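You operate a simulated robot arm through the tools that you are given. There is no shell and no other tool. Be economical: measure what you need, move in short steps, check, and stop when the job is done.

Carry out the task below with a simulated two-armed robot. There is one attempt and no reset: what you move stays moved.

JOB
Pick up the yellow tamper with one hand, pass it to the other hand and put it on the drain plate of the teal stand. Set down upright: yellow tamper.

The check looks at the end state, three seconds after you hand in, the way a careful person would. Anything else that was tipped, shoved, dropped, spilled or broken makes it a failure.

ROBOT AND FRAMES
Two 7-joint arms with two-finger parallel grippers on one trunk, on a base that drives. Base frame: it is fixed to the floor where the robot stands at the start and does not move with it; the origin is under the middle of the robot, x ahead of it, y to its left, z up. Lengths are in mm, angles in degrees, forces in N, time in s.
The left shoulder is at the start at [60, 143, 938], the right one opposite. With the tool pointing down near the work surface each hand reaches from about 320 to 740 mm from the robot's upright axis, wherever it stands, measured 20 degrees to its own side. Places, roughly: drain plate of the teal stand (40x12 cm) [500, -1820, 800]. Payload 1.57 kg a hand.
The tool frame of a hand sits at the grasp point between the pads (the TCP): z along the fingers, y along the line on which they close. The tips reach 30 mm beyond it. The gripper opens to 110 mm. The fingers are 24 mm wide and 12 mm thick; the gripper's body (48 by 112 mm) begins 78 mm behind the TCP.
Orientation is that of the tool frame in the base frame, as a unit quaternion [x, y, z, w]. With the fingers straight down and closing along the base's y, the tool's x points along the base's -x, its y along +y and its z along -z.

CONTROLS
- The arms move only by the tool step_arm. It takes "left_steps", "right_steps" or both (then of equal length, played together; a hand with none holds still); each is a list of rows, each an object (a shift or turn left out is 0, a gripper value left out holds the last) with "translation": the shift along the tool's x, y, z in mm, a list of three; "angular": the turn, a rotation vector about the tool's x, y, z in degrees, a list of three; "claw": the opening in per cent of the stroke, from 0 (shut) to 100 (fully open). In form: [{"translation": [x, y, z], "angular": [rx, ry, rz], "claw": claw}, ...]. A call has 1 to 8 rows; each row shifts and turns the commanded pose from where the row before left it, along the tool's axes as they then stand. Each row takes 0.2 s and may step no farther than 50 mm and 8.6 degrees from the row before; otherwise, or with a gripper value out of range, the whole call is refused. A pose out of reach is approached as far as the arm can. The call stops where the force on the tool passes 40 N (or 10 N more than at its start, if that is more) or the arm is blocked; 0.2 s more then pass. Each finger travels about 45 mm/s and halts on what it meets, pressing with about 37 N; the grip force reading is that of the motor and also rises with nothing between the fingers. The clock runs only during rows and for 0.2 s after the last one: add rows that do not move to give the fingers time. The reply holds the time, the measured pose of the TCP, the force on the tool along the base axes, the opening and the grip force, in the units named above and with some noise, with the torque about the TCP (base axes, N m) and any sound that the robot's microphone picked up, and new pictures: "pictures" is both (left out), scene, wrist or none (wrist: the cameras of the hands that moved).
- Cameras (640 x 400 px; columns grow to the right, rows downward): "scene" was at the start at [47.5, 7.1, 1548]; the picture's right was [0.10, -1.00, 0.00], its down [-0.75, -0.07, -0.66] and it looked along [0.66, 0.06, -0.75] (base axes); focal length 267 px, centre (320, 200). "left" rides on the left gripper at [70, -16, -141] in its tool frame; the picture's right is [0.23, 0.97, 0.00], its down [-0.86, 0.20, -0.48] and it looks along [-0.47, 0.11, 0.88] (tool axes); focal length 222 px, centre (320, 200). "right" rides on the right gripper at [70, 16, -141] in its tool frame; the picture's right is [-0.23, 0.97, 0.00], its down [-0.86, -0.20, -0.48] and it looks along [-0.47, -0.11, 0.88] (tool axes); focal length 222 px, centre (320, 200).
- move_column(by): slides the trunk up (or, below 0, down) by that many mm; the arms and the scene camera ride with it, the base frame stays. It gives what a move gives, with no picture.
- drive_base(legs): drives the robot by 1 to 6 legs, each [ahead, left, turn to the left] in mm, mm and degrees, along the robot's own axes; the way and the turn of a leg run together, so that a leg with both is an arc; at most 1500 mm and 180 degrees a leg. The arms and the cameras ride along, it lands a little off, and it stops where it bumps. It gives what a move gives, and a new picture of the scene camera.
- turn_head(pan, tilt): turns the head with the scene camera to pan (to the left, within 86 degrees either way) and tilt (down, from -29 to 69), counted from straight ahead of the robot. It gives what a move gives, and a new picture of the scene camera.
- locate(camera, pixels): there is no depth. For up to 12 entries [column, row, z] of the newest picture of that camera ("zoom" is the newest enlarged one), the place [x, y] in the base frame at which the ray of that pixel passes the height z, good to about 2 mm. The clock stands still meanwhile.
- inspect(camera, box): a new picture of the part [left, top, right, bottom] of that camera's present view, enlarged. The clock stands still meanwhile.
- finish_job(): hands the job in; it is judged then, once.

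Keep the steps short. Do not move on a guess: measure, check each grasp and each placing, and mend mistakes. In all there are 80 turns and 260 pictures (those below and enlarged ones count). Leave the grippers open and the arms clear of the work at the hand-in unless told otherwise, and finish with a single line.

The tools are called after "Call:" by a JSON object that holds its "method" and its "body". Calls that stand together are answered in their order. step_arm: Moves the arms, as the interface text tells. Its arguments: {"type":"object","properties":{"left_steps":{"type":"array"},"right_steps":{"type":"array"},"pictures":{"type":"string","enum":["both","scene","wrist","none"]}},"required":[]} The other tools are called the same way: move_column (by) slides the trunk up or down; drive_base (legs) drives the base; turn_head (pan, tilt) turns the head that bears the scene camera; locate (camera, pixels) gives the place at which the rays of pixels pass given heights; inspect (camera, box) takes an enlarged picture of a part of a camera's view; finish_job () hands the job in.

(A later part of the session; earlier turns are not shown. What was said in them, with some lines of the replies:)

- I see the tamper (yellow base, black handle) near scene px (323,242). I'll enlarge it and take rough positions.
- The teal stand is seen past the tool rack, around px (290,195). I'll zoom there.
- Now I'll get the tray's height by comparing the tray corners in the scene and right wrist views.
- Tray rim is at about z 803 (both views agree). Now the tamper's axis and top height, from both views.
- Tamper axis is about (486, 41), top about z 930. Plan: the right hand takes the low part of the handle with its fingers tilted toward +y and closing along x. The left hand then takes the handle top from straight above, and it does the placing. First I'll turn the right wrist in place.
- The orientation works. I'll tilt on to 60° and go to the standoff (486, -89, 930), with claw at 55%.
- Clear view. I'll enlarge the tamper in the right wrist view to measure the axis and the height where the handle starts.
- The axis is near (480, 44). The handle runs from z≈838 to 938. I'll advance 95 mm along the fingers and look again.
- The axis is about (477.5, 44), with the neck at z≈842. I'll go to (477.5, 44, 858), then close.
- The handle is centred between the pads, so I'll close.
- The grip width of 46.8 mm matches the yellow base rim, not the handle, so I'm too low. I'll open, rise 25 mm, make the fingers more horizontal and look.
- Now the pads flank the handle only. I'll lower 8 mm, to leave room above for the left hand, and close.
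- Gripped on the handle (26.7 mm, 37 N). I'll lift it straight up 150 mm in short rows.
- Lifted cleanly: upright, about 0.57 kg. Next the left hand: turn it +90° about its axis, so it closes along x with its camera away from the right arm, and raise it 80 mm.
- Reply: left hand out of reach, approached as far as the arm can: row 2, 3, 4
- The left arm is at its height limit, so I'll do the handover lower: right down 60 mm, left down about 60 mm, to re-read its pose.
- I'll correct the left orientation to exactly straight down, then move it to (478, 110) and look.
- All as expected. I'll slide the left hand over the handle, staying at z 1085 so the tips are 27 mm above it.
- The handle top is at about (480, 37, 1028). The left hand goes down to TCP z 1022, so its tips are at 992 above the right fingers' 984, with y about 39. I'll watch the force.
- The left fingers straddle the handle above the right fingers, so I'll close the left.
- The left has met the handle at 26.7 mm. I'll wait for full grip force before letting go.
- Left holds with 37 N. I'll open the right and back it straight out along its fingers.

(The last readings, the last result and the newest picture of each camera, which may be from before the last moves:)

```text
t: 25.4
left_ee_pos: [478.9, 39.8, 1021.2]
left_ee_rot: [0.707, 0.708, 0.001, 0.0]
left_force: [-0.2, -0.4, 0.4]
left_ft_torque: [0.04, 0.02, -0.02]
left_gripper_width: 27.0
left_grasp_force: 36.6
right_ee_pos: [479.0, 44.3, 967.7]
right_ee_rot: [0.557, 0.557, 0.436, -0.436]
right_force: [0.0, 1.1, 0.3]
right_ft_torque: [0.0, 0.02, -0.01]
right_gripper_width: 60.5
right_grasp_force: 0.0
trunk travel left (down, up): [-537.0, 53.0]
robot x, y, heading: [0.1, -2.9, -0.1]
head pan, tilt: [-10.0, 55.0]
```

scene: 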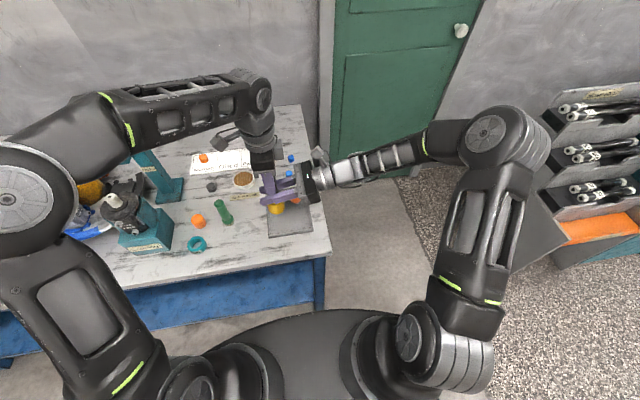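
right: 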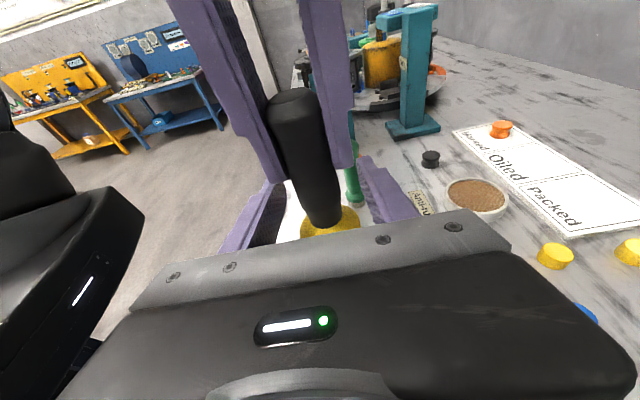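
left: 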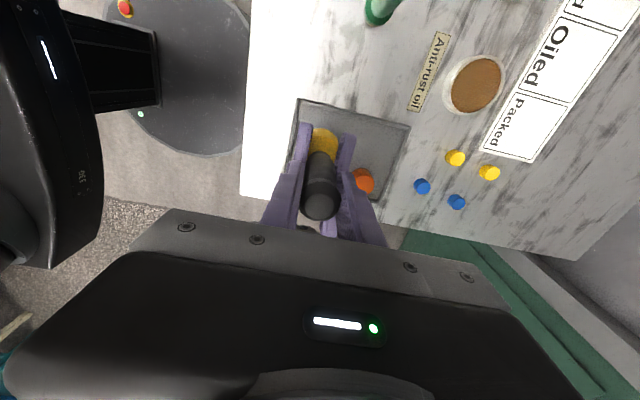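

The tamper hangs in the left hand. I'll withdraw the right along its axis in two stages.

Call:
{"method": "step_arm", "body": {"right_steps": [{"translation": [0, 0, -20]}, {"translation": [0, 0, -35]}, {"translation": [0, 0, -35]}, {"translation": [0, 0, -35]}, {"translation": [0, 0, -35]}, {}], "pictures": "both"}}

Call:
{"method": "inspect", "body": {"camera": "right", "box": [220, 20, 420, 220]}}

Call:
{"method": "inspect", "body": {"camera": "scene", "box": [210, 110, 350, 250]}}

```text
t: 26.8
left_ee_pos: [479.8, 39.4, 1021.6]
left_ee_rot: [0.707, 0.708, 0.001, -0.001]
left_force: [0.2, 0.3, 0.2]
left_ft_torque: [0.0, 0.02, -0.03]
left_gripper_width: 26.4
left_grasp_force: 37.2
right_ee_pos: [478.9, -110.0, 1007.0]
right_ee_rot: [0.558, 0.557, 0.435, -0.435]
right_force: [0.6, 0.1, -1.1]
right_ft_torque: [-0.01, 0.02, -0.01]
right_gripper_width: 60.4
right_grasp_force: 0.1
trunk travel left (down, up): [-537.0, 53.0]
robot x, y, heading: [-1.5, 1.1, -0.2]
head pan, tilt: [-10.0, 55.0]
```

scene: 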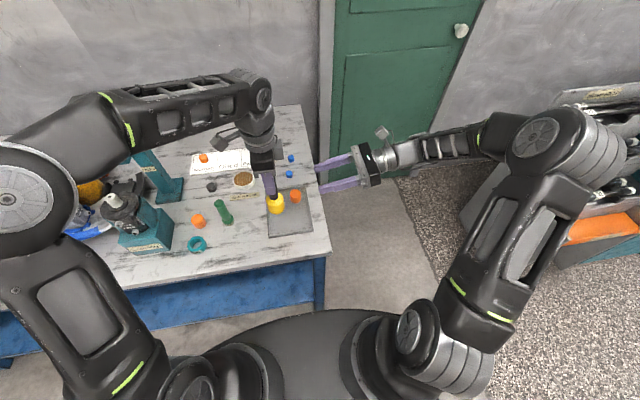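
right: 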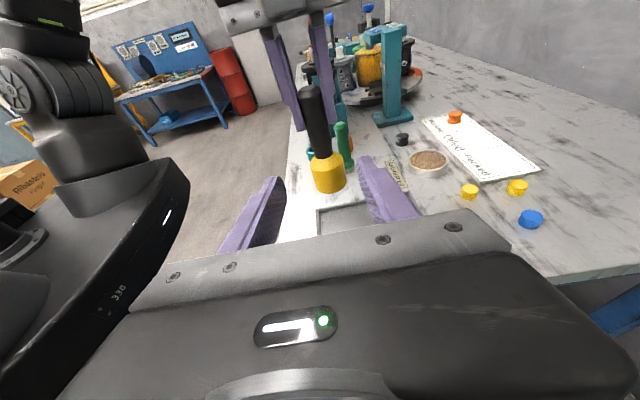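

```text
2.00 times, centred on (320, 120) of right
```

zoom: 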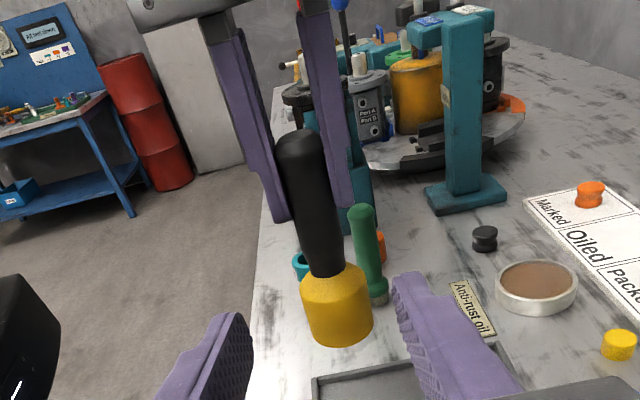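

```text
2.86 times, centred on (280, 180) of scene
```

zoom: 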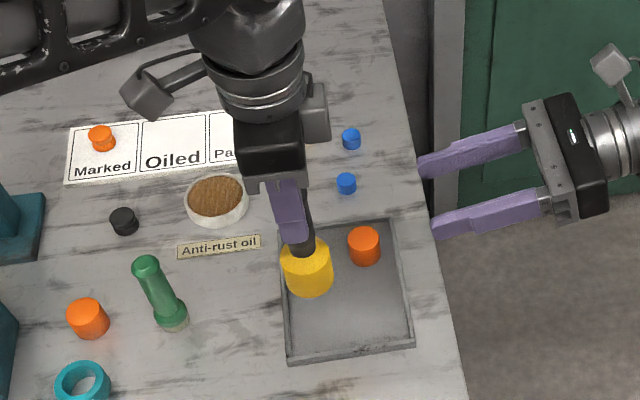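

The tamper hangs straight and parallel to the left fingers. Now I'll fold the right arm toward a tool-down pose and pull the left in a little, before driving.

Call:
{"method": "step_arm", "body": {"right_steps": [{"translation": [25, -27, -23]}, {"translation": [25, -27, -23]}, {"translation": [25, -26, -23]}, {"angular": [0, -8.5, 0]}, {"angular": [0, -8.5, 0]}, {"angular": [0, -8.5, 0]}, {"angular": [0, -8.5, 0]}, {"angular": [0, -8.5, 0]}], "left_steps": [{"translation": [0, 0, -15]}, {"translation": [0, 0, -15]}, {"translation": [0, -25, 0]}, {"translation": [0, -25, 0]}, {"translation": [0, -25, 0]}, {"translation": [0, -25, 0]}, {}, {}], "pictures": "none"}}

Call:
{"method": "step_arm", "body": {"right_steps": [{"angular": [0, -8.5, 0]}, {"angular": [0, -8.5, 0]}, {"angular": [0, -8.5, 0]}, {"angular": [0, -8, 0]}, {}], "pictures": "scene"}}

Call:
{"method": "turn_head", "body": {"pan": -75, "tilt": 45}}

```text
t: 28.6
left_ee_pos: [376.9, 39.8, 1049.5]
left_ee_rot: [0.707, 0.708, 0.002, 0.0]
left_force: [-0.3, 1.1, -5.3]
left_ft_torque: [-0.01, 0.0, 0.01]
left_gripper_width: 26.5
left_grasp_force: 36.7
right_ee_pos: [398.0, -160.4, 1097.0]
right_ee_rot: [0.678, 0.677, 0.203, -0.203]
right_force: [0.3, 0.2, -0.3]
right_ft_torque: [0.0, 0.0, 0.01]
right_gripper_width: 60.5
right_grasp_force: 0.2
trunk travel left (down, up): [-537.0, 53.0]
robot x, y, heading: [-4.7, -0.1, -0.1]
head pan, tilt: [-10.0, 55.0]
```

```text
t: 29.8
left_ee_pos: [377.4, 38.6, 1050.0]
left_ee_rot: [0.708, 0.707, 0.001, 0.0]
left_force: [0.7, 0.6, -5.8]
left_ft_torque: [0.01, 0.02, -0.01]
left_gripper_width: 26.2
left_grasp_force: 36.9
right_ee_pos: [397.6, -160.4, 1096.6]
right_ee_rot: [0.707, 0.707, -0.001, 0.0]
right_force: [0.2, -0.1, 0.1]
right_ft_torque: [0.0, 0.02, 0.04]
right_gripper_width: 60.8
right_grasp_force: 0.0
trunk travel left (down, up): [-537.0, 53.0]
robot x, y, heading: [-0.4, 1.7, -0.1]
head pan, tilt: [-10.0, 55.0]
```

scene: 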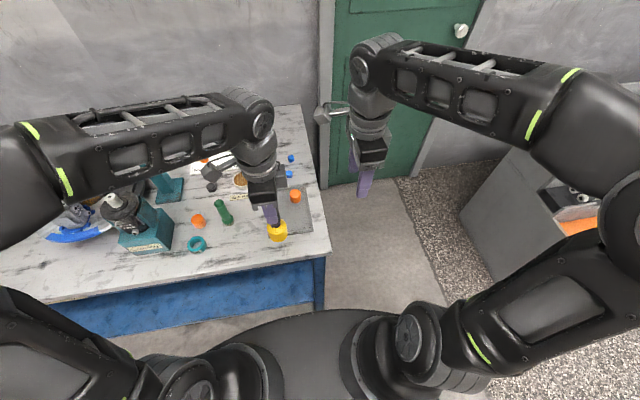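

```text
t: 31.2
left_ee_pos: [377.2, 39.1, 1050.0]
left_ee_rot: [0.707, 0.707, 0.001, 0.0]
left_force: [-0.6, 0.0, -5.1]
left_ft_torque: [0.0, 0.03, 0.0]
left_gripper_width: 26.3
left_grasp_force: 36.9
right_ee_pos: [398.3, -160.5, 1096.3]
right_ee_rot: [0.707, 0.707, 0.0, 0.0]
right_force: [-0.1, -0.1, 0.5]
right_ft_torque: [-0.01, 0.0, 0.0]
right_gripper_width: 60.7
right_grasp_force: 0.1
trunk travel left (down, up): [-537.0, 53.0]
robot x, y, heading: [0.1, 2.5, 0.1]
head pan, tilt: [-75.0, 45.0]
```

scene: 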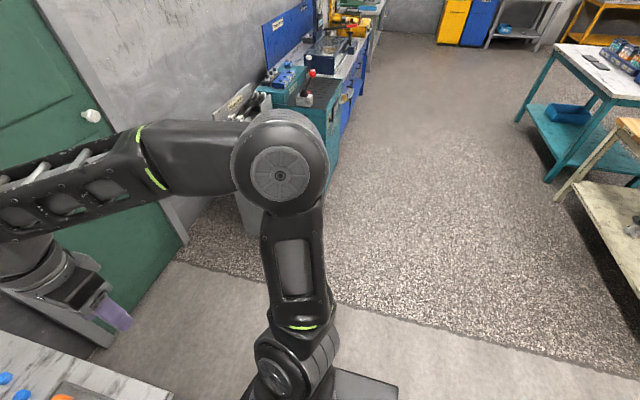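

The load reads -5.3 N on the left, so it's held. I'll measure the free lane to the stand from floor points.

Call:
{"method": "locate", "body": {"camera": "scene", "pixels": [[333, 162, 0], [345, 138, 0], [550, 182, 0], [556, 203, 0], [640, 350, 0], [296, 104, 800], [330, 108, 800], [250, 90, 900], [254, 236, 0], [345, 80, 800]]}}

Call:
{"method": "inspect", "body": {"camera": "scene", "box": [210, 20, 390, 250]}}

```text
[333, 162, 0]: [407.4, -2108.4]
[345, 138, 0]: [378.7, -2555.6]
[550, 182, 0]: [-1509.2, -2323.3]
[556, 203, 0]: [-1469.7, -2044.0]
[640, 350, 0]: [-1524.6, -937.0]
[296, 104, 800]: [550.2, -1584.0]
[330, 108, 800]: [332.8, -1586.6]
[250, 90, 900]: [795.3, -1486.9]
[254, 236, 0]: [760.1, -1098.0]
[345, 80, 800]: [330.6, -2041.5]
```

```text
1.74 times, centred on (300, 135) of scene
```

zoom: 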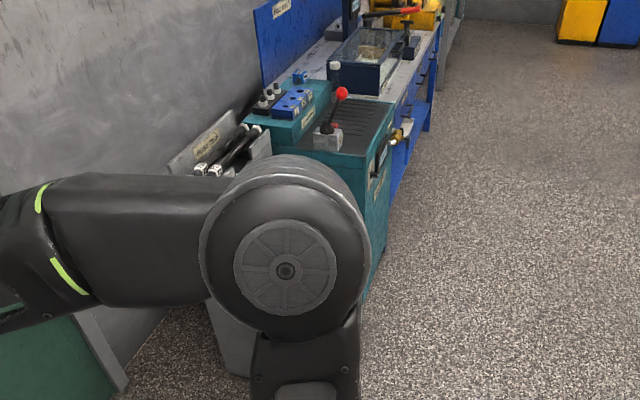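

The lane is free: stand front at x≈330–400, benches behind at x<-1450. I'll back off 250 mm and strafe right in two legs toward y≈-1950.

Call:
{"method": "drive_base", "body": {"legs": [[-250, 0, 0], [0, -1000, 0], [0, -950, 0]]}}

Call:
{"method": "turn_head", "body": {"pan": 5, "tilt": 40}}

```text
t: 42.3
left_ee_pos: [127.7, -1901.9, 1050.5]
left_ee_rot: [0.707, 0.707, 0.001, 0.0]
left_force: [0.0, 1.0, -5.6]
left_ft_torque: [-0.01, -0.01, 0.02]
left_gripper_width: 26.5
left_grasp_force: 37.1
right_ee_pos: [149.1, -2100.9, 1095.6]
right_ee_rot: [0.706, 0.708, 0.0, -0.001]
right_force: [0.3, -0.7, -0.3]
right_ft_torque: [0.0, 0.0, 0.0]
right_gripper_width: 60.7
right_grasp_force: 0.0
trunk travel left (down, up): [-537.0, 53.0]
robot x, y, heading: [-247.8, -1943.8, -0.2]
head pan, tilt: [-75.0, 45.0]
```

scene: 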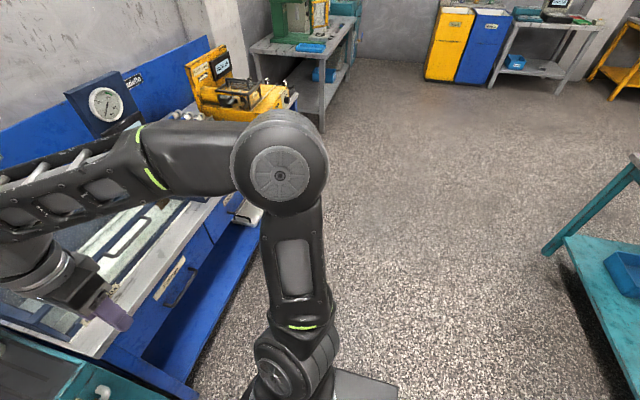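

```text
t: 43.8
left_ee_pos: [127.5, -1900.7, 1050.3]
left_ee_rot: [0.706, 0.708, 0.001, 0.001]
left_force: [0.8, 1.2, -5.6]
left_ft_torque: [0.03, -0.03, -0.04]
left_gripper_width: 26.7
left_grasp_force: 37.4
right_ee_pos: [148.3, -2098.9, 1096.4]
right_ee_rot: [0.707, 0.707, -0.001, 0.0]
right_force: [0.4, 0.3, 1.2]
right_ft_torque: [0.07, -0.01, 0.01]
right_gripper_width: 60.5
right_grasp_force: 0.1
trunk travel left (down, up): [-537.0, 53.0]
robot x, y, heading: [-249.1, -1937.6, 0.3]
head pan, tilt: [5.0, 40.0]
```

scene: 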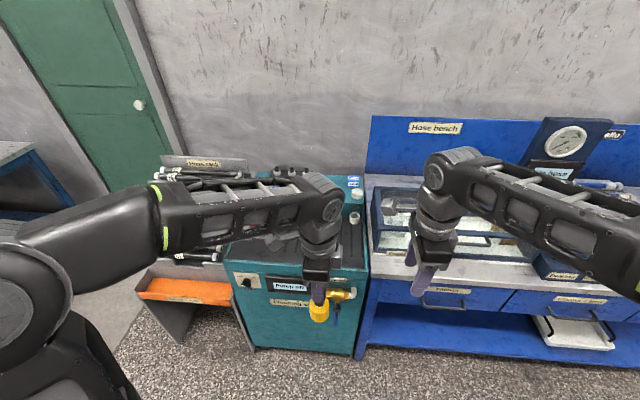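

The stand is ahead, partly hidden by the left arm. I'll enlarge the scene and take a left wrist view.

Call:
{"method": "inspect", "body": {"camera": "scene", "box": [210, 150, 400, 350]}}

Call:
{"method": "step_arm", "body": {"left_steps": [{}], "pictures": "wrist"}}

Call:
{"method": "step_arm", "body": {"right_steps": [{}], "pictures": "wrist"}}

```text
2.00 times, centred on (305, 250) of scene
```

zoom: 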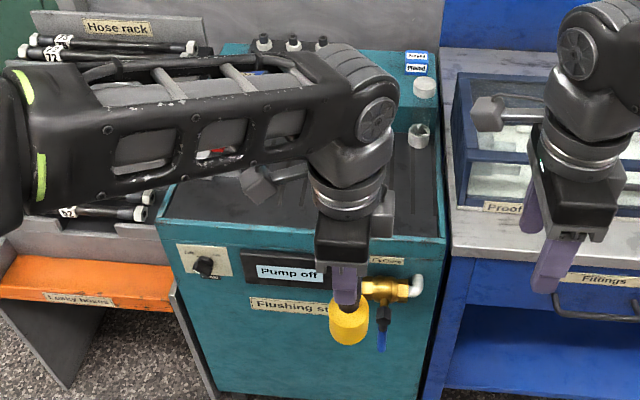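

```text
t: 44.2
left_ee_pos: [127.8, -1900.4, 1050.2]
left_ee_rot: [0.706, 0.708, 0.002, -0.001]
left_force: [0.6, 0.6, -4.9]
left_ft_torque: [-0.03, 0.01, 0.03]
left_gripper_width: 26.6
left_grasp_force: 37.2
right_ee_pos: [148.5, -2100.3, 1095.1]
right_ee_rot: [0.707, 0.708, 0.0, 0.0]
right_force: [-0.1, 0.2, 0.4]
right_ft_torque: [0.03, -0.03, -0.01]
right_gripper_width: 60.4
right_grasp_force: 0.0
trunk travel left (down, up): [-537.0, 53.0]
robot x, y, heading: [-246.7, -1936.4, 0.1]
head pan, tilt: [5.0, 40.0]
```

left: 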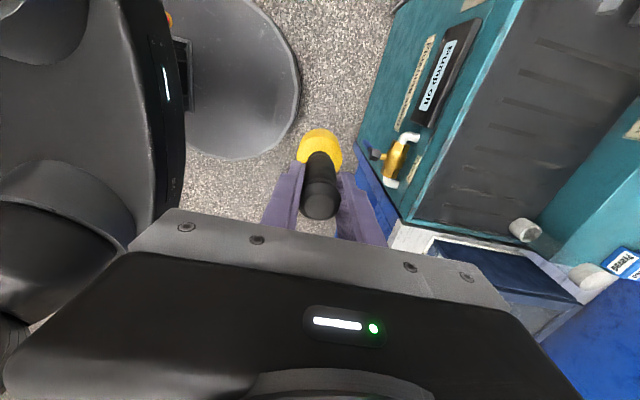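

```text
t: 44.6
left_ee_pos: [126.7, -1900.3, 1049.7]
left_ee_rot: [0.707, 0.707, 0.002, 0.0]
left_force: [0.2, 0.0, -5.3]
left_ft_torque: [-0.01, 0.02, -0.01]
left_gripper_width: 26.4
left_grasp_force: 37.3
right_ee_pos: [149.0, -2099.1, 1094.9]
right_ee_rot: [0.707, 0.707, 0.0, 0.0]
right_force: [-0.2, -0.3, -0.1]
right_ft_torque: [-0.02, 0.03, 0.02]
right_gripper_width: 60.8
right_grasp_force: 0.1
trunk travel left (down, up): [-537.0, 53.0]
robot x, y, heading: [-247.9, -1939.3, 0.1]
head pan, tilt: [5.0, 40.0]
```

right: 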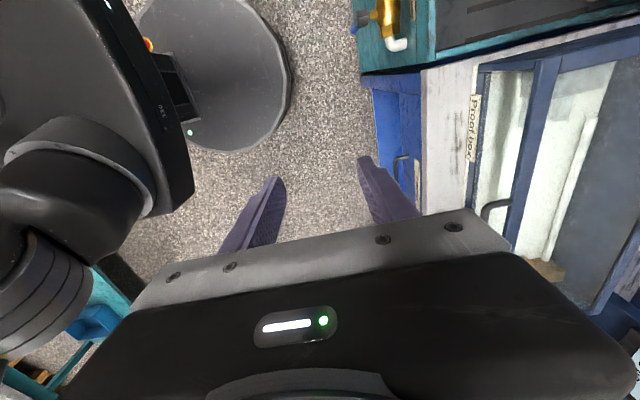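

The plate is the dark grooved top, with the lever at its left and a small nozzle at its right rear. I'll measure it and enlarge the left wrist view.

Call:
{"method": "inspect", "body": {"camera": "left", "box": [340, 0, 640, 250]}}

Call:
{"method": "locate", "body": {"camera": "scene", "pixels": [[228, 258, 800], [367, 268, 800], [360, 266, 800], [360, 218, 800], [240, 252, 800], [354, 222, 800], [354, 213, 800]]}}

Call:
{"method": "locate", "body": {"camera": "left", "pixels": [[408, 220, 800], [438, 207, 800], [522, 0, 800], [556, 203, 800], [640, 98, 800], [523, 230, 800], [523, 230, 850]]}}

```text
1.60 times, centred on (490, 125) of left
```

zoom: 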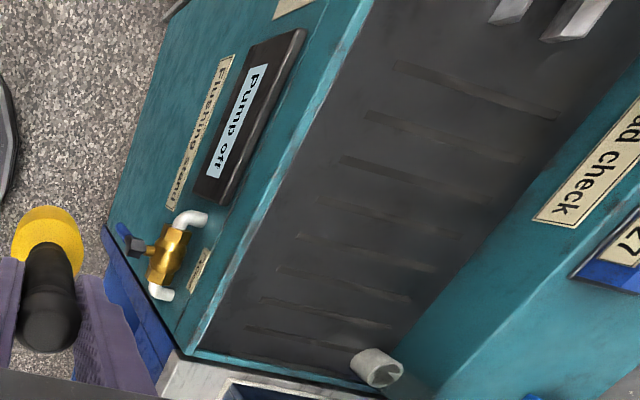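

```text
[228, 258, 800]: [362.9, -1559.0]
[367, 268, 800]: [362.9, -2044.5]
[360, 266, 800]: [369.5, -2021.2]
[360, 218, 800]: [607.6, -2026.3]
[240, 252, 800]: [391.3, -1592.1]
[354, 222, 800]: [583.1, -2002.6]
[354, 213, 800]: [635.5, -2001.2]
```

```text
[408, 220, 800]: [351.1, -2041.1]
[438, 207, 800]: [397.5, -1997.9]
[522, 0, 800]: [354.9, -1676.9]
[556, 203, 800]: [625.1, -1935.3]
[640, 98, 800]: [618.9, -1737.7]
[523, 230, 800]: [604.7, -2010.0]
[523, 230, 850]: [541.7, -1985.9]
```

The stand top spans x 360–620, y -1560 to -2045, and the plate area is around (500, -1820). I'll drive 200 mm ahead, the tamper bottom at about z 916 clearing the top, then look.

Call:
{"method": "drive_base", "body": {"legs": [[200, 0, 0]]}}

Call:
{"method": "inspect", "body": {"camera": "left", "box": [200, 0, 640, 275]}}

Call:
{"method": "turn_head", "body": {"pan": 15, "tilt": 55}}

```text
t: 46.2
left_ee_pos: [323.3, -1894.8, 1049.6]
left_ee_rot: [0.704, 0.711, 0.001, -0.001]
left_force: [0.5, -0.8, -5.9]
left_ft_torque: [0.0, 0.02, -0.02]
left_gripper_width: 26.5
left_grasp_force: 37.5
right_ee_pos: [347.0, -2094.3, 1096.1]
right_ee_rot: [0.704, 0.71, 0.0, -0.001]
right_force: [-0.6, 0.1, -0.4]
right_ft_torque: [0.0, 0.01, 0.01]
right_gripper_width: 60.7
right_grasp_force: 0.0
trunk travel left (down, up): [-537.0, 53.0]
robot x, y, heading: [-52.6, -1939.1, 0.6]
head pan, tilt: [5.0, 40.0]
```

scene: 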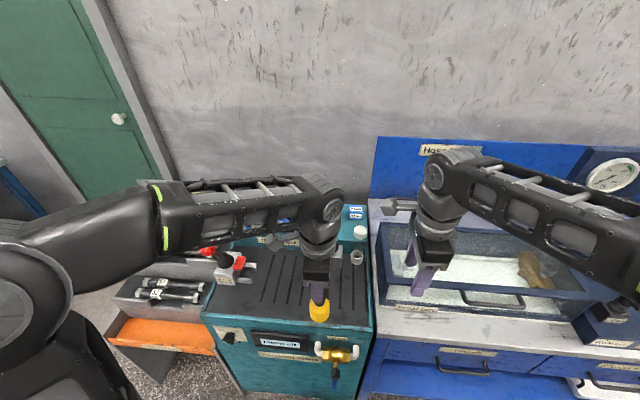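

```text
1.45 times, centred on (420, 138) of left
```

zoom: 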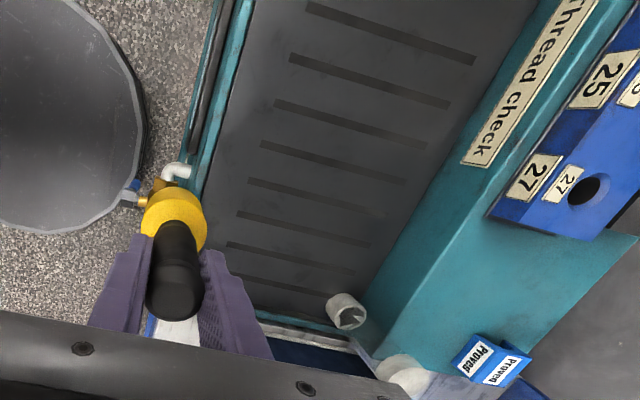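

```text
t: 47.0
left_ee_pos: [321.9, -1896.0, 1050.6]
left_ee_rot: [0.704, 0.71, 0.001, 0.0]
left_force: [0.5, -0.3, -5.4]
left_ft_torque: [0.0, 0.03, -0.02]
left_gripper_width: 26.5
left_grasp_force: 36.5
right_ee_pos: [343.8, -2095.9, 1095.8]
right_ee_rot: [0.704, 0.71, 0.0, 0.0]
right_force: [0.7, 0.1, 0.5]
right_ft_torque: [-0.02, 0.01, 0.01]
right_gripper_width: 60.6
right_grasp_force: 0.3
trunk travel left (down, up): [-537.0, 53.0]
robot x, y, heading: [-50.6, -1939.5, 0.6]
head pan, tilt: [15.0, 55.0]
```

scene: 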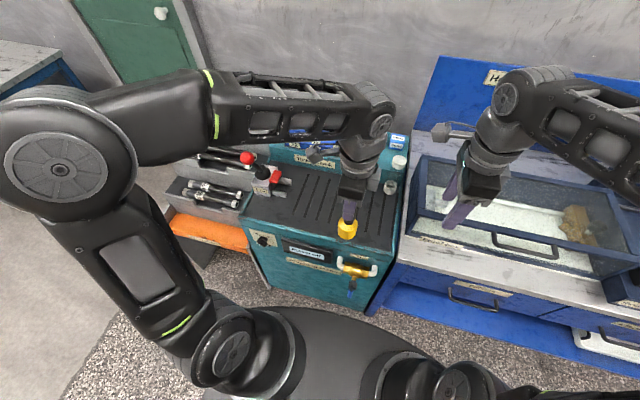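

Call:
{"method": "inspect", "body": {"camera": "scene", "box": [220, 120, 420, 270]}}

Call:
{"method": "locate", "body": {"camera": "scene", "pixels": [[244, 212, 800], [391, 249, 800], [402, 198, 800], [247, 157, 900], [247, 157, 950], [262, 190, 800], [306, 180, 800], [290, 214, 800], [316, 182, 800], [300, 216, 800], [387, 190, 800]]}}

Call:
{"method": "locate", "body": {"camera": "left", "pixels": [[411, 2, 800], [527, 43, 800], [361, 192, 800], [424, 206, 800], [356, 170, 800], [444, 186, 800], [438, 213, 800]]}}

```text
2.67 times, centred on (320, 195) of scene
```

zoom: 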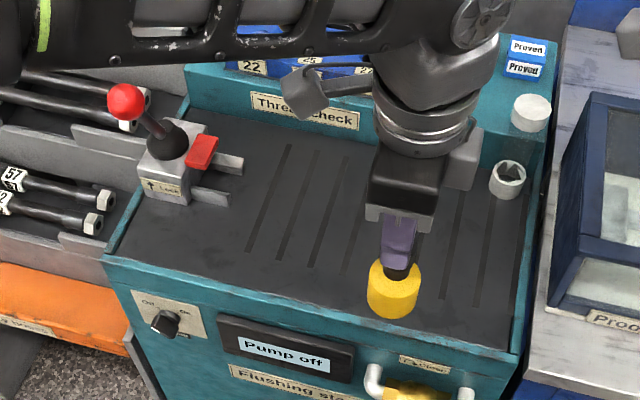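

```text
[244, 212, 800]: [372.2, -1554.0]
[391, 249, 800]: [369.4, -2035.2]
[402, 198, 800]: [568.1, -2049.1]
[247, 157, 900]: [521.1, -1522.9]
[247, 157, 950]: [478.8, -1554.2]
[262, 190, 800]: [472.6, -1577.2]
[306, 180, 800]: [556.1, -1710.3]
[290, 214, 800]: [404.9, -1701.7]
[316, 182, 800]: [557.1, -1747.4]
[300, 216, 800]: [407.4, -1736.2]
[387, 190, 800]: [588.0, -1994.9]
```

```text
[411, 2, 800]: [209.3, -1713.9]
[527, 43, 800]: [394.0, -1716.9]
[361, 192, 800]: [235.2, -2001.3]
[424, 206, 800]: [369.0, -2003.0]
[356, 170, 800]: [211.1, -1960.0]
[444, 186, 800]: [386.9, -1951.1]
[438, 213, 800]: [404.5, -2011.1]
```

The slots run x 405–557, y -1700 to -1990. I'll place at about (488, -1850), well clear of lever and nozzle. First I move there at the present height.

Call:
{"method": "step_arm", "body": {"left_steps": [{"translation": [9, 33, 0]}, {"translation": [9, 33, 0]}, {"translation": [9, 33, 0]}, {"translation": [9, 33, 0]}, {"translation": [9, 33, 0]}, {}], "pictures": "both"}}

Call:
{"method": "inspect", "body": {"camera": "scene", "box": [220, 100, 420, 250]}}

```text
t: 48.4
left_ee_pos: [486.0, -1852.7, 1050.6]
left_ee_rot: [0.704, 0.71, 0.002, 0.0]
left_force: [-0.1, 0.0, -6.1]
left_ft_torque: [0.0, -0.01, 0.02]
left_gripper_width: 26.7
left_grasp_force: 37.3
right_ee_pos: [343.3, -2096.3, 1097.7]
right_ee_rot: [0.704, 0.71, 0.0, 0.0]
right_force: [-1.7, 0.2, 0.2]
right_ft_torque: [0.04, 0.04, 0.0]
right_gripper_width: 60.5
right_grasp_force: 0.1
trunk travel left (down, up): [-537.0, 53.0]
robot x, y, heading: [-52.0, -1942.2, 0.4]
head pan, tilt: [15.0, 55.0]
```

scene: 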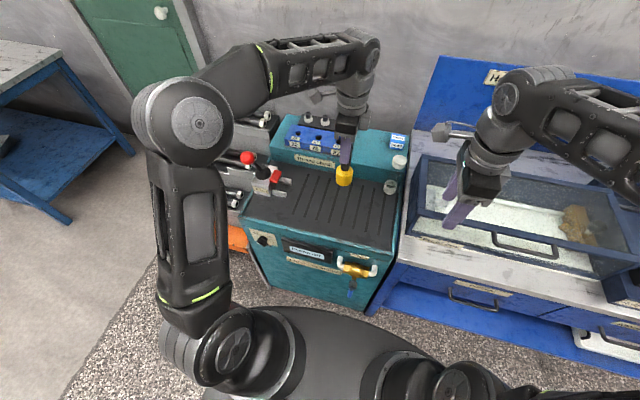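
left: 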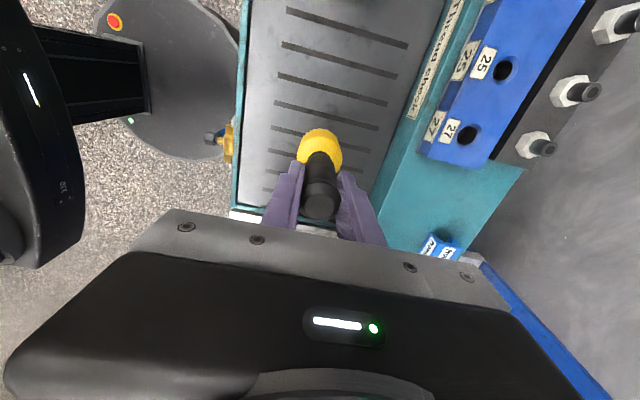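

```text
2.67 times, centred on (320, 175) of scene
```

zoom: 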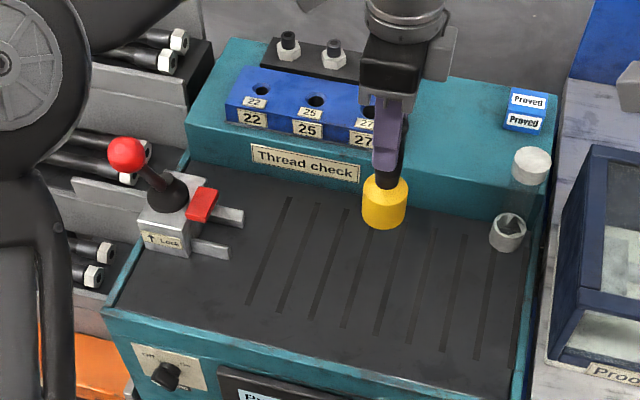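

Tamper is above the slots and the teal block behind stays clear. I'll lower 90 mm and check the gap.

Call:
{"method": "step_arm", "body": {"left_steps": [{"translation": [0, 0, 25]}, {"translation": [0, 0, 25]}, {"translation": [0, 0, 25]}, {"translation": [0, 0, 15]}, {}], "pictures": "both"}}

Call:
{"method": "inspect", "body": {"camera": "scene", "box": [220, 100, 420, 250]}}

```text
t: 49.6
left_ee_pos: [488.0, -1851.1, 961.0]
left_ee_rot: [0.704, 0.71, 0.001, 0.0]
left_force: [1.1, 0.6, -5.4]
left_ft_torque: [0.01, -0.01, -0.02]
left_gripper_width: 26.8
left_grasp_force: 36.6
right_ee_pos: [346.7, -2094.9, 1096.3]
right_ee_rot: [0.704, 0.711, 0.0, 0.0]
right_force: [0.4, -1.2, -0.3]
right_ft_torque: [-0.02, -0.02, 0.02]
right_gripper_width: 60.5
right_grasp_force: 0.0
trunk travel left (down, up): [-537.0, 53.0]
robot x, y, heading: [-53.9, -1939.8, 0.5]
head pan, tilt: [15.0, 55.0]
```

scene: 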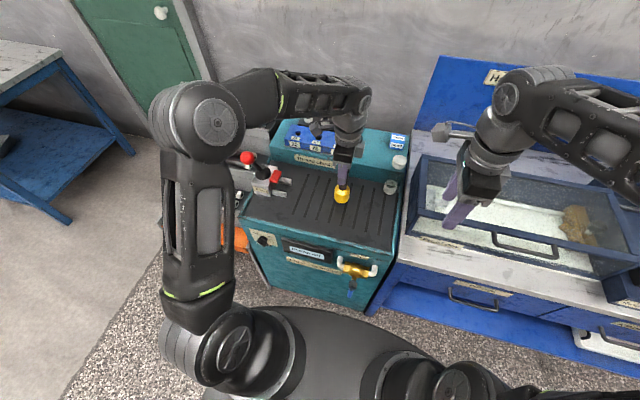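
left: 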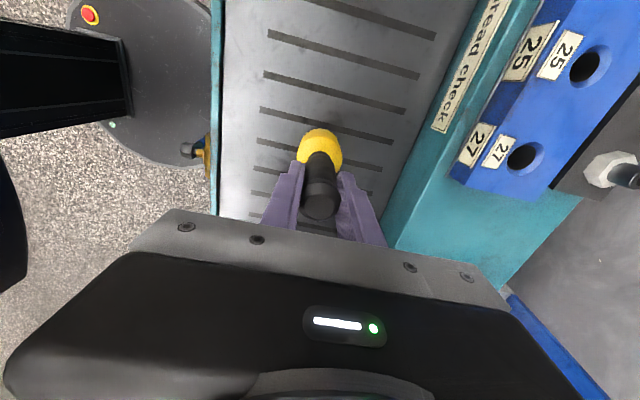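

```text
2.67 times, centred on (320, 175) of scene
```

zoom: 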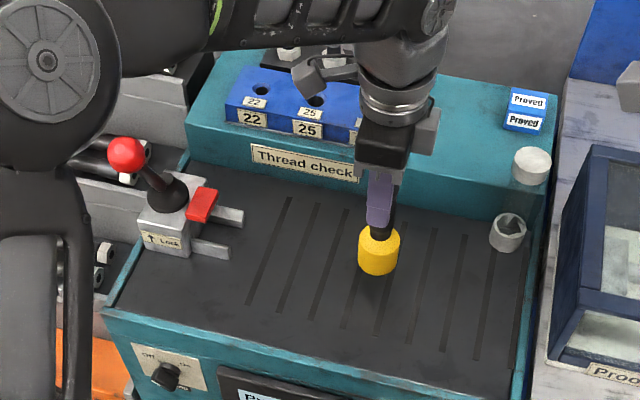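

Upright, with the arm clear of the lever. I'll descend slowly while watching the z force for contact.

Call:
{"method": "step_arm", "body": {"left_steps": [{"translation": [0, 0, 4]}, {"translation": [0, 0, 4]}, {"translation": [0, 0, 4]}, {"translation": [0, 0, 4]}, {"translation": [0, 0, 2]}, {"translation": [0, 0, 2]}, {}], "pictures": "wrist"}}

Call:
{"method": "inspect", "body": {"camera": "scene", "box": [290, 140, 390, 220]}}

```text
t: 51.2
left_ee_pos: [485.8, -1851.2, 940.8]
left_ee_rot: [0.704, 0.711, 0.001, -0.001]
left_force: [-0.2, 0.7, -4.9]
left_ft_torque: [0.02, -0.01, 0.02]
left_gripper_width: 26.5
left_grasp_force: 37.4
right_ee_pos: [345.4, -2095.2, 1095.7]
right_ee_rot: [0.704, 0.711, 0.0, -0.001]
right_force: [0.8, 0.5, 0.0]
right_ft_torque: [-0.02, 0.0, 0.01]
right_gripper_width: 60.4
right_grasp_force: 0.2
trunk travel left (down, up): [-537.0, 53.0]
robot x, y, heading: [-54.1, -1940.0, 0.5]
head pan, tilt: [15.0, 55.0]
```

left: 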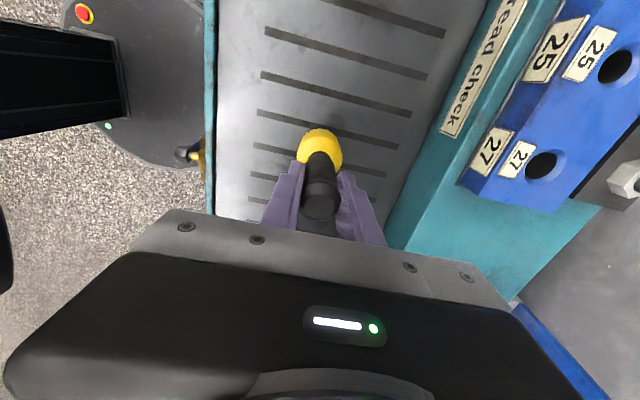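

```text
5.00 times, centred on (340, 180) of scene
```

zoom: 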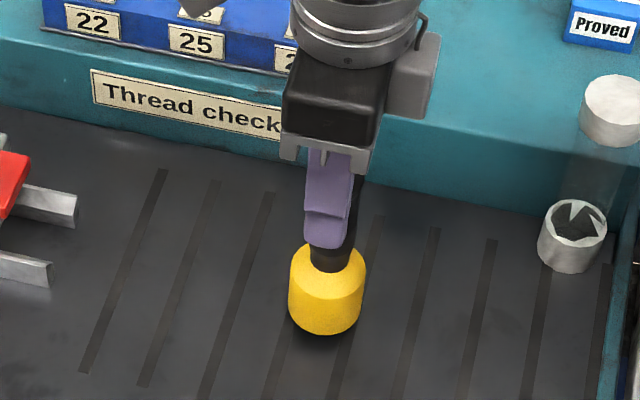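

Still just above the plate (shadow gap seen). I'll continue in 1.5 mm rows.

Call:
{"method": "step_arm", "body": {"left_steps": [{"translation": [0, 0, 1.5]}, {"translation": [0, 0, 1.5]}, {"translation": [0, 0, 1.5]}, {"translation": [0, 0, 1.5]}, {}], "pictures": "none"}}

```text
t: 52.4
left_ee_pos: [487.6, -1850.6, 935.2]
left_ee_rot: [0.704, 0.71, 0.002, 0.0]
left_force: [-0.4, -0.7, -5.2]
left_ft_torque: [-0.01, -0.01, -0.04]
left_gripper_width: 26.6
left_grasp_force: 37.4
right_ee_pos: [345.5, -2094.6, 1095.7]
right_ee_rot: [0.703, 0.711, 0.0, -0.001]
right_force: [-0.8, 0.3, -0.7]
right_ft_torque: [-0.02, -0.02, 0.03]
right_gripper_width: 60.3
right_grasp_force: 0.1
trunk travel left (down, up): [-537.0, 53.0]
robot x, y, heading: [-53.8, -1936.7, 0.4]
head pan, tilt: [15.0, 55.0]
```

Call:
{"method": "step_arm", "body": {"left_steps": [{"translation": [0, 0, 1]}, {"translation": [0, 0, 1]}, {"translation": [0, 0, 1]}, {}], "pictures": "none"}}

Call:
{"method": "inspect", "body": {"camera": "scene", "box": [310, 160, 370, 210]}}

```text
t: 53.4
left_ee_pos: [488.3, -1849.5, 931.6]
left_ee_rot: [0.704, 0.71, 0.001, -0.001]
left_force: [1.0, 0.4, -6.0]
left_ft_torque: [0.02, -0.03, -0.02]
left_gripper_width: 26.8
left_grasp_force: 37.5
right_ee_pos: [345.8, -2095.7, 1096.4]
right_ee_rot: [0.704, 0.71, 0.001, 0.0]
right_force: [-0.1, 0.0, -0.2]
right_ft_torque: [-0.02, -0.02, -0.01]
right_gripper_width: 60.4
right_grasp_force: 0.1
trunk travel left (down, up): [-537.0, 53.0]
robot x, y, heading: [-54.2, -1938.1, 0.4]
head pan, tilt: [15.0, 55.0]
```

```text
8.00 times, centred on (340, 185) of scene
```

zoom: 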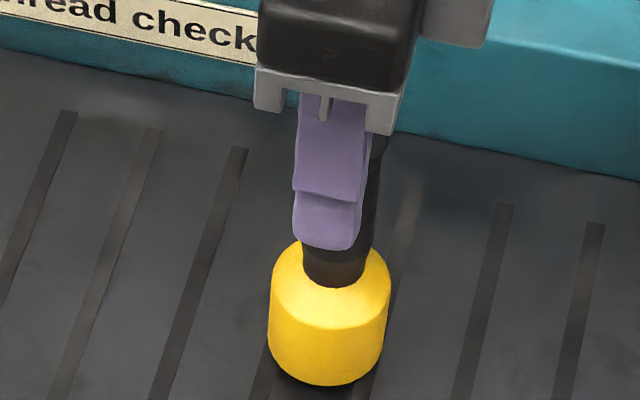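

Call:
{"method": "step_arm", "body": {"left_steps": [{"translation": [0, 0, 1]}, {"translation": [0, 0, 1]}, {"translation": [0, 0, 1]}, {}], "pictures": "none"}}

```text
t: 54.4
left_ee_pos: [487.8, -1849.3, 928.0]
left_ee_rot: [0.704, 0.71, 0.001, -0.001]
left_force: [-0.2, -0.8, -5.7]
left_ft_torque: [-0.02, -0.05, 0.0]
left_gripper_width: 26.4
left_grasp_force: 37.5
right_ee_pos: [345.1, -2096.4, 1096.1]
right_ee_rot: [0.704, 0.71, 0.001, -0.001]
right_force: [0.4, 0.6, 1.1]
right_ft_torque: [0.02, 0.01, -0.02]
right_gripper_width: 60.7
right_grasp_force: 0.1
trunk travel left (down, up): [-537.0, 53.0]
robot x, y, heading: [-51.7, -1940.7, 0.7]
head pan, tilt: [15.0, 55.0]
```

Call:
{"method": "step_arm", "body": {"left_steps": [{"translation": [0, 0, 1]}, {"translation": [0, 0, 1]}, {"translation": [0, 0, 1]}, {"translation": [0, 0, 1]}, {}], "pictures": "none"}}

Call:
{"method": "inspect", "body": {"camera": "scene", "box": [310, 160, 370, 210]}}

```text
t: 55.6
left_ee_pos: [486.6, -1851.0, 925.2]
left_ee_rot: [0.704, 0.71, 0.002, 0.0]
left_force: [0.6, 0.8, 2.6]
left_ft_torque: [0.09, 0.13, 0.0]
left_gripper_width: 26.5
left_grasp_force: 36.8
right_ee_pos: [345.2, -2095.1, 1095.3]
right_ee_rot: [0.704, 0.711, 0.0, 0.0]
right_force: [0.2, -0.6, -0.5]
right_ft_torque: [-0.03, 0.01, -0.02]
right_gripper_width: 60.3
right_grasp_force: 0.1
trunk travel left (down, up): [-537.0, 53.0]
robot x, y, heading: [-54.3, -1936.2, 0.5]
head pan, tilt: [15.0, 55.0]
```

```text
8.00 times, centred on (340, 185) of scene
```

zoom: 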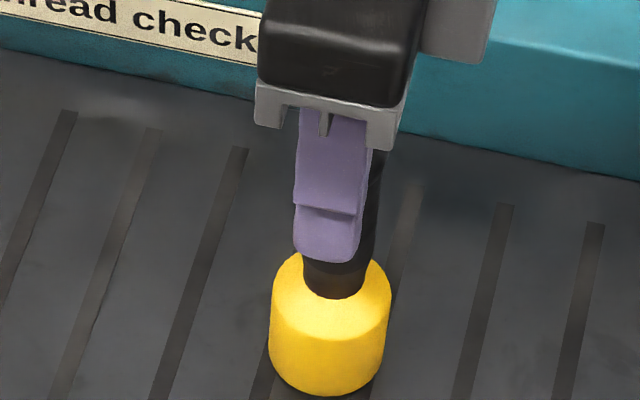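

Contact: the force went from -5.5 to +2.6 N and the base sits on the plate. I'll open the left in small steps.

Call:
{"method": "step_arm", "body": {"left_steps": [{"claw": 28}, {"claw": 34}, {"claw": 45}, {"claw": 60}, {"claw": 70}, {}], "pictures": "both"}}

Call:
{"method": "inspect", "body": {"camera": "scene", "box": [300, 140, 380, 210]}}

```text
t: 57.0
left_ee_pos: [486.9, -1850.5, 925.5]
left_ee_rot: [0.704, 0.71, 0.002, -0.001]
left_force: [0.0, -0.4, 0.5]
left_ft_torque: [-0.01, -0.02, -0.02]
left_gripper_width: 77.1
left_grasp_force: 0.1
right_ee_pos: [344.5, -2095.9, 1096.8]
right_ee_rot: [0.704, 0.71, 0.0, 0.0]
right_force: [-0.4, 0.2, 0.4]
right_ft_torque: [0.01, -0.01, -0.01]
right_gripper_width: 60.2
right_grasp_force: 0.1
trunk travel left (down, up): [-537.0, 53.0]
robot x, y, heading: [-53.9, -1941.6, 0.6]
head pan, tilt: [15.0, 55.0]
```

scene: 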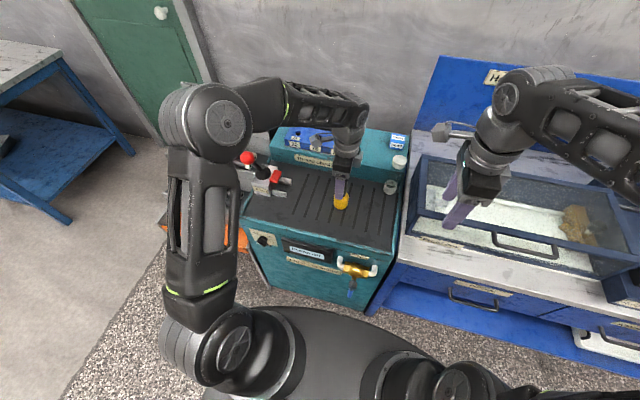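
left: 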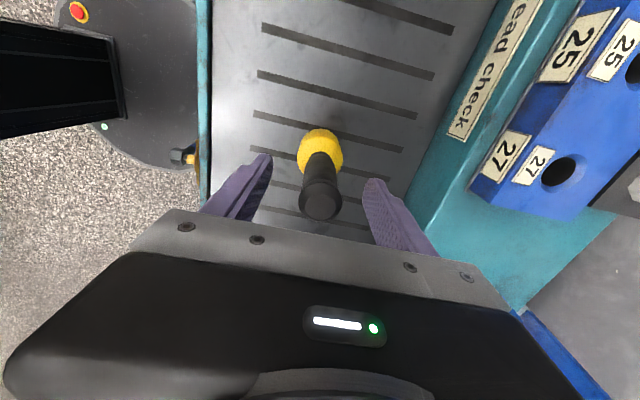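

```text
5.71 times, centred on (340, 175) of scene
```

zoom: 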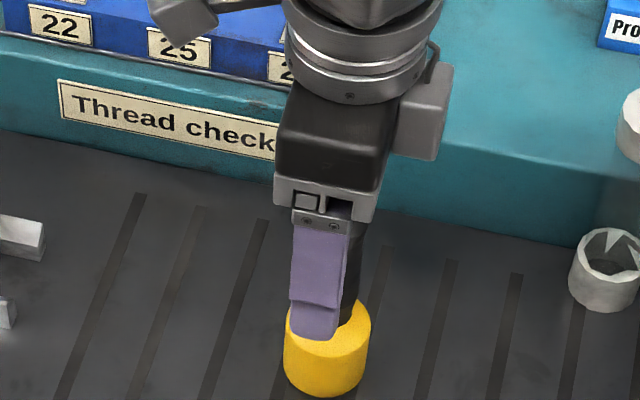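

The tamper stands free. I'll raise the left hand straight up, then open it fully and look.

Call:
{"method": "step_arm", "body": {"left_steps": [{"translation": [0, 0, -15]}, {"translation": [0, 0, -35]}, {"translation": [0, 0, -40]}, {"translation": [0, 0, -35]}, {"claw": 100, "translation": [0, -30, 0]}, {"translation": [0, -40, 0]}, {"translation": [0, -40, 0]}, {}], "pictures": "both"}}

Call:
{"method": "inspect", "body": {"camera": "scene", "box": [240, 120, 420, 260]}}

```text
t: 58.8
left_ee_pos: [375.6, -1849.3, 1049.2]
left_ee_rot: [0.703, 0.711, 0.001, 0.0]
left_force: [0.3, 0.2, -1.0]
left_ft_torque: [-0.01, 0.0, -0.01]
left_gripper_width: 110.1
left_grasp_force: 0.1
right_ee_pos: [346.2, -2095.0, 1096.4]
right_ee_rot: [0.704, 0.71, 0.0, 0.0]
right_force: [0.5, 1.2, 0.0]
right_ft_torque: [-0.03, 0.0, -0.02]
right_gripper_width: 60.4
right_grasp_force: 0.1
trunk travel left (down, up): [-537.0, 53.0]
robot x, y, heading: [-53.3, -1943.0, 0.4]
head pan, tilt: [15.0, 55.0]
```

scene: 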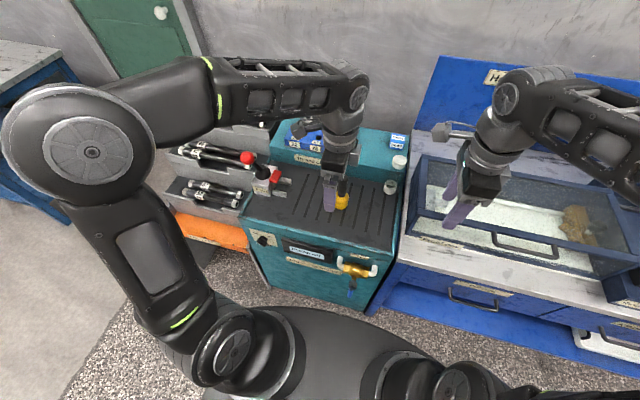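
left: 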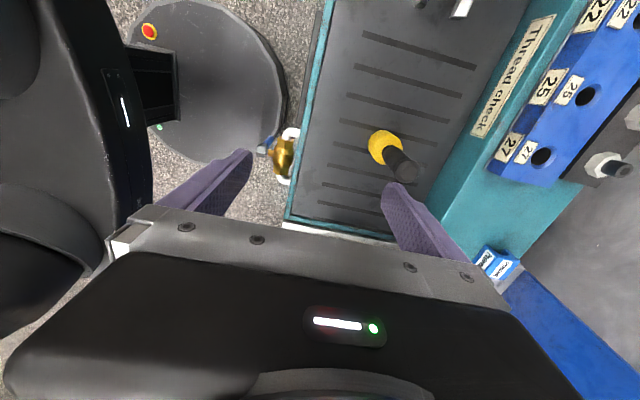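

```text
2.86 times, centred on (330, 190) of scene
```

zoom: 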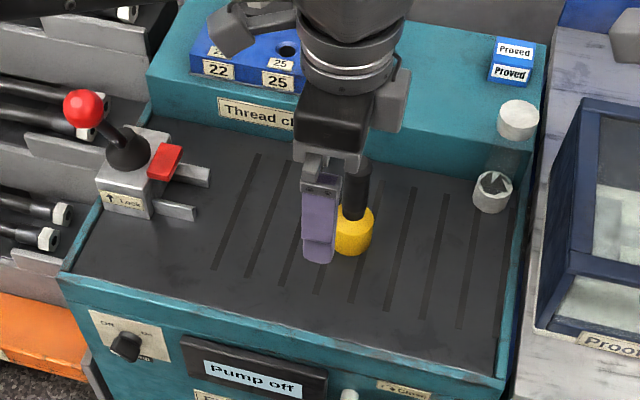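

The tamper stands upright on the slots. I'll open the right gripper, back the robot off 200 mm and take a last look.

Call:
{"method": "step_arm", "body": {"right_steps": [{"claw": 100}, {}, {}], "pictures": "none"}}

Call:
{"method": "drive_base", "body": {"legs": [[-200, 0, 0]]}}

Call:
{"method": "turn_head", "body": {"pan": 12, "tilt": 42}}

Call:
{"method": "inspect", "body": {"camera": "scene", "box": [240, 160, 440, 300]}}

Call:
{"method": "step_arm", "body": {"left_steps": [{}], "pictures": "wrist"}}

```text
t: 59.6
left_ee_pos: [376.9, -1850.6, 1049.5]
left_ee_rot: [0.705, 0.709, 0.002, 0.0]
left_force: [0.3, -0.6, 0.3]
left_ft_torque: [-0.02, -0.02, 0.03]
left_gripper_width: 110.2
left_grasp_force: 0.1
right_ee_pos: [345.6, -2095.6, 1097.2]
right_ee_rot: [0.704, 0.71, 0.0, 0.0]
right_force: [0.8, 0.3, -0.1]
right_ft_torque: [0.05, -0.03, -0.03]
right_gripper_width: 110.3
right_grasp_force: 0.0
trunk travel left (down, up): [-537.0, 53.0]
robot x, y, heading: [-53.9, -1935.2, 0.4]
head pan, tilt: [15.0, 55.0]
```

```text
t: 61.2
left_ee_pos: [172.2, -1851.2, 1049.7]
left_ee_rot: [0.702, 0.712, 0.001, 0.0]
left_force: [0.1, 0.4, 1.3]
left_ft_torque: [0.01, -0.02, -0.03]
left_gripper_width: 110.0
left_grasp_force: 0.0
right_ee_pos: [143.2, -2095.6, 1096.4]
right_ee_rot: [0.702, 0.712, 0.001, 0.001]
right_force: [0.0, -1.0, 0.5]
right_ft_torque: [0.0, -0.05, -0.04]
right_gripper_width: 109.9
right_grasp_force: 0.0
trunk travel left (down, up): [-537.0, 53.0]
robot x, y, heading: [-257.0, -1938.8, 1.1]
head pan, tilt: [15.0, 55.0]
```

scene: 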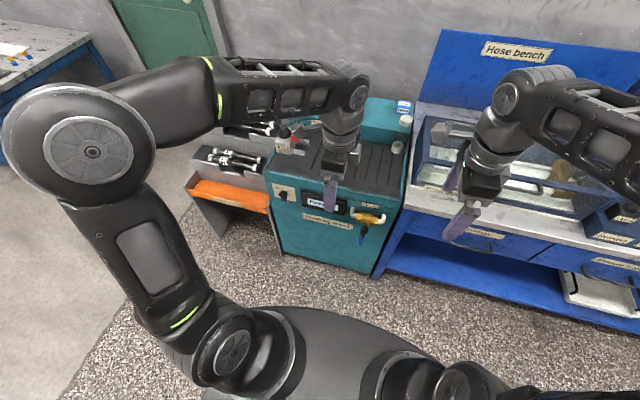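

```text
t: 61.9
left_ee_pos: [174.8, -1849.6, 1048.6]
left_ee_rot: [0.702, 0.712, 0.001, 0.0]
left_force: [0.5, 0.4, 0.2]
left_ft_torque: [-0.01, -0.01, -0.02]
left_gripper_width: 110.1
left_grasp_force: 0.1
right_ee_pos: [143.8, -2095.6, 1095.9]
right_ee_rot: [0.702, 0.713, 0.0, 0.0]
right_force: [-0.6, 0.1, 0.3]
right_ft_torque: [-0.02, -0.02, 0.04]
right_gripper_width: 110.1
right_grasp_force: 0.0
trunk travel left (down, up): [-537.0, 53.0]
robot x, y, heading: [-258.1, -1940.7, 1.2]
head pan, tilt: [12.0, 42.0]
```

scene: 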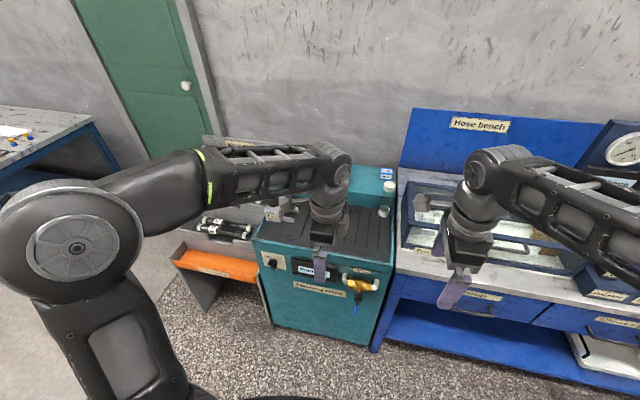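

```text
2.86 times, centred on (340, 230) of scene
```

zoom: 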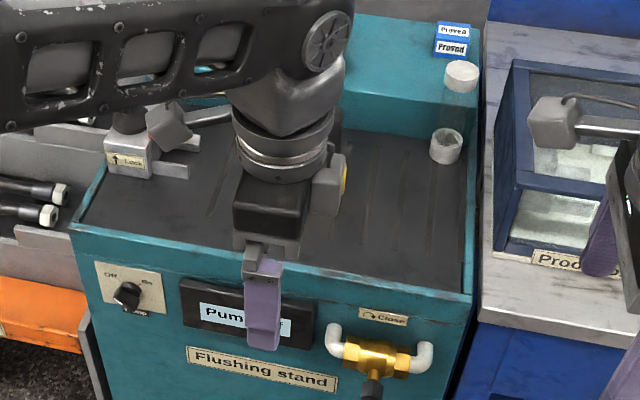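

```text
t: 62.3
left_ee_pos: [174.7, -1849.5, 1049.0]
left_ee_rot: [0.702, 0.712, 0.0, 0.0]
left_force: [-0.8, 1.1, 0.0]
left_ft_torque: [-0.03, 0.01, 0.02]
left_gripper_width: 110.0
left_grasp_force: 0.0
right_ee_pos: [144.3, -2095.3, 1095.9]
right_ee_rot: [0.702, 0.712, 0.0, 0.0]
right_force: [0.4, 0.4, 0.2]
right_ft_torque: [0.0, 0.01, -0.02]
right_gripper_width: 110.0
right_grasp_force: 0.1
trunk travel left (down, up): [-537.0, 53.0]
robot x, y, heading: [-255.0, -1946.3, 1.0]
head pan, tilt: [12.0, 42.0]
```

left: 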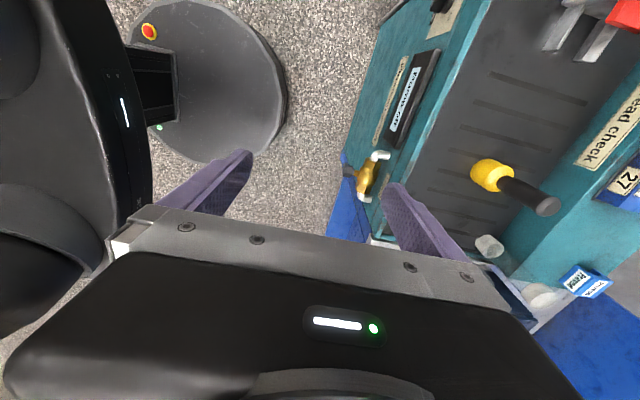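

The tamper stands alone on the plate at about (487, -1850), both grippers are open and the arms are clear. Handing in.

Call:
{"method": "finish_job", "body": {}}

```text
The job is handed in.
```

The yellow tamper was picked up with the right hand, passed to the left and set down upright on the teal stand's drain plate; in the last pictures it stands free there, and I saw nothing else disturbed.
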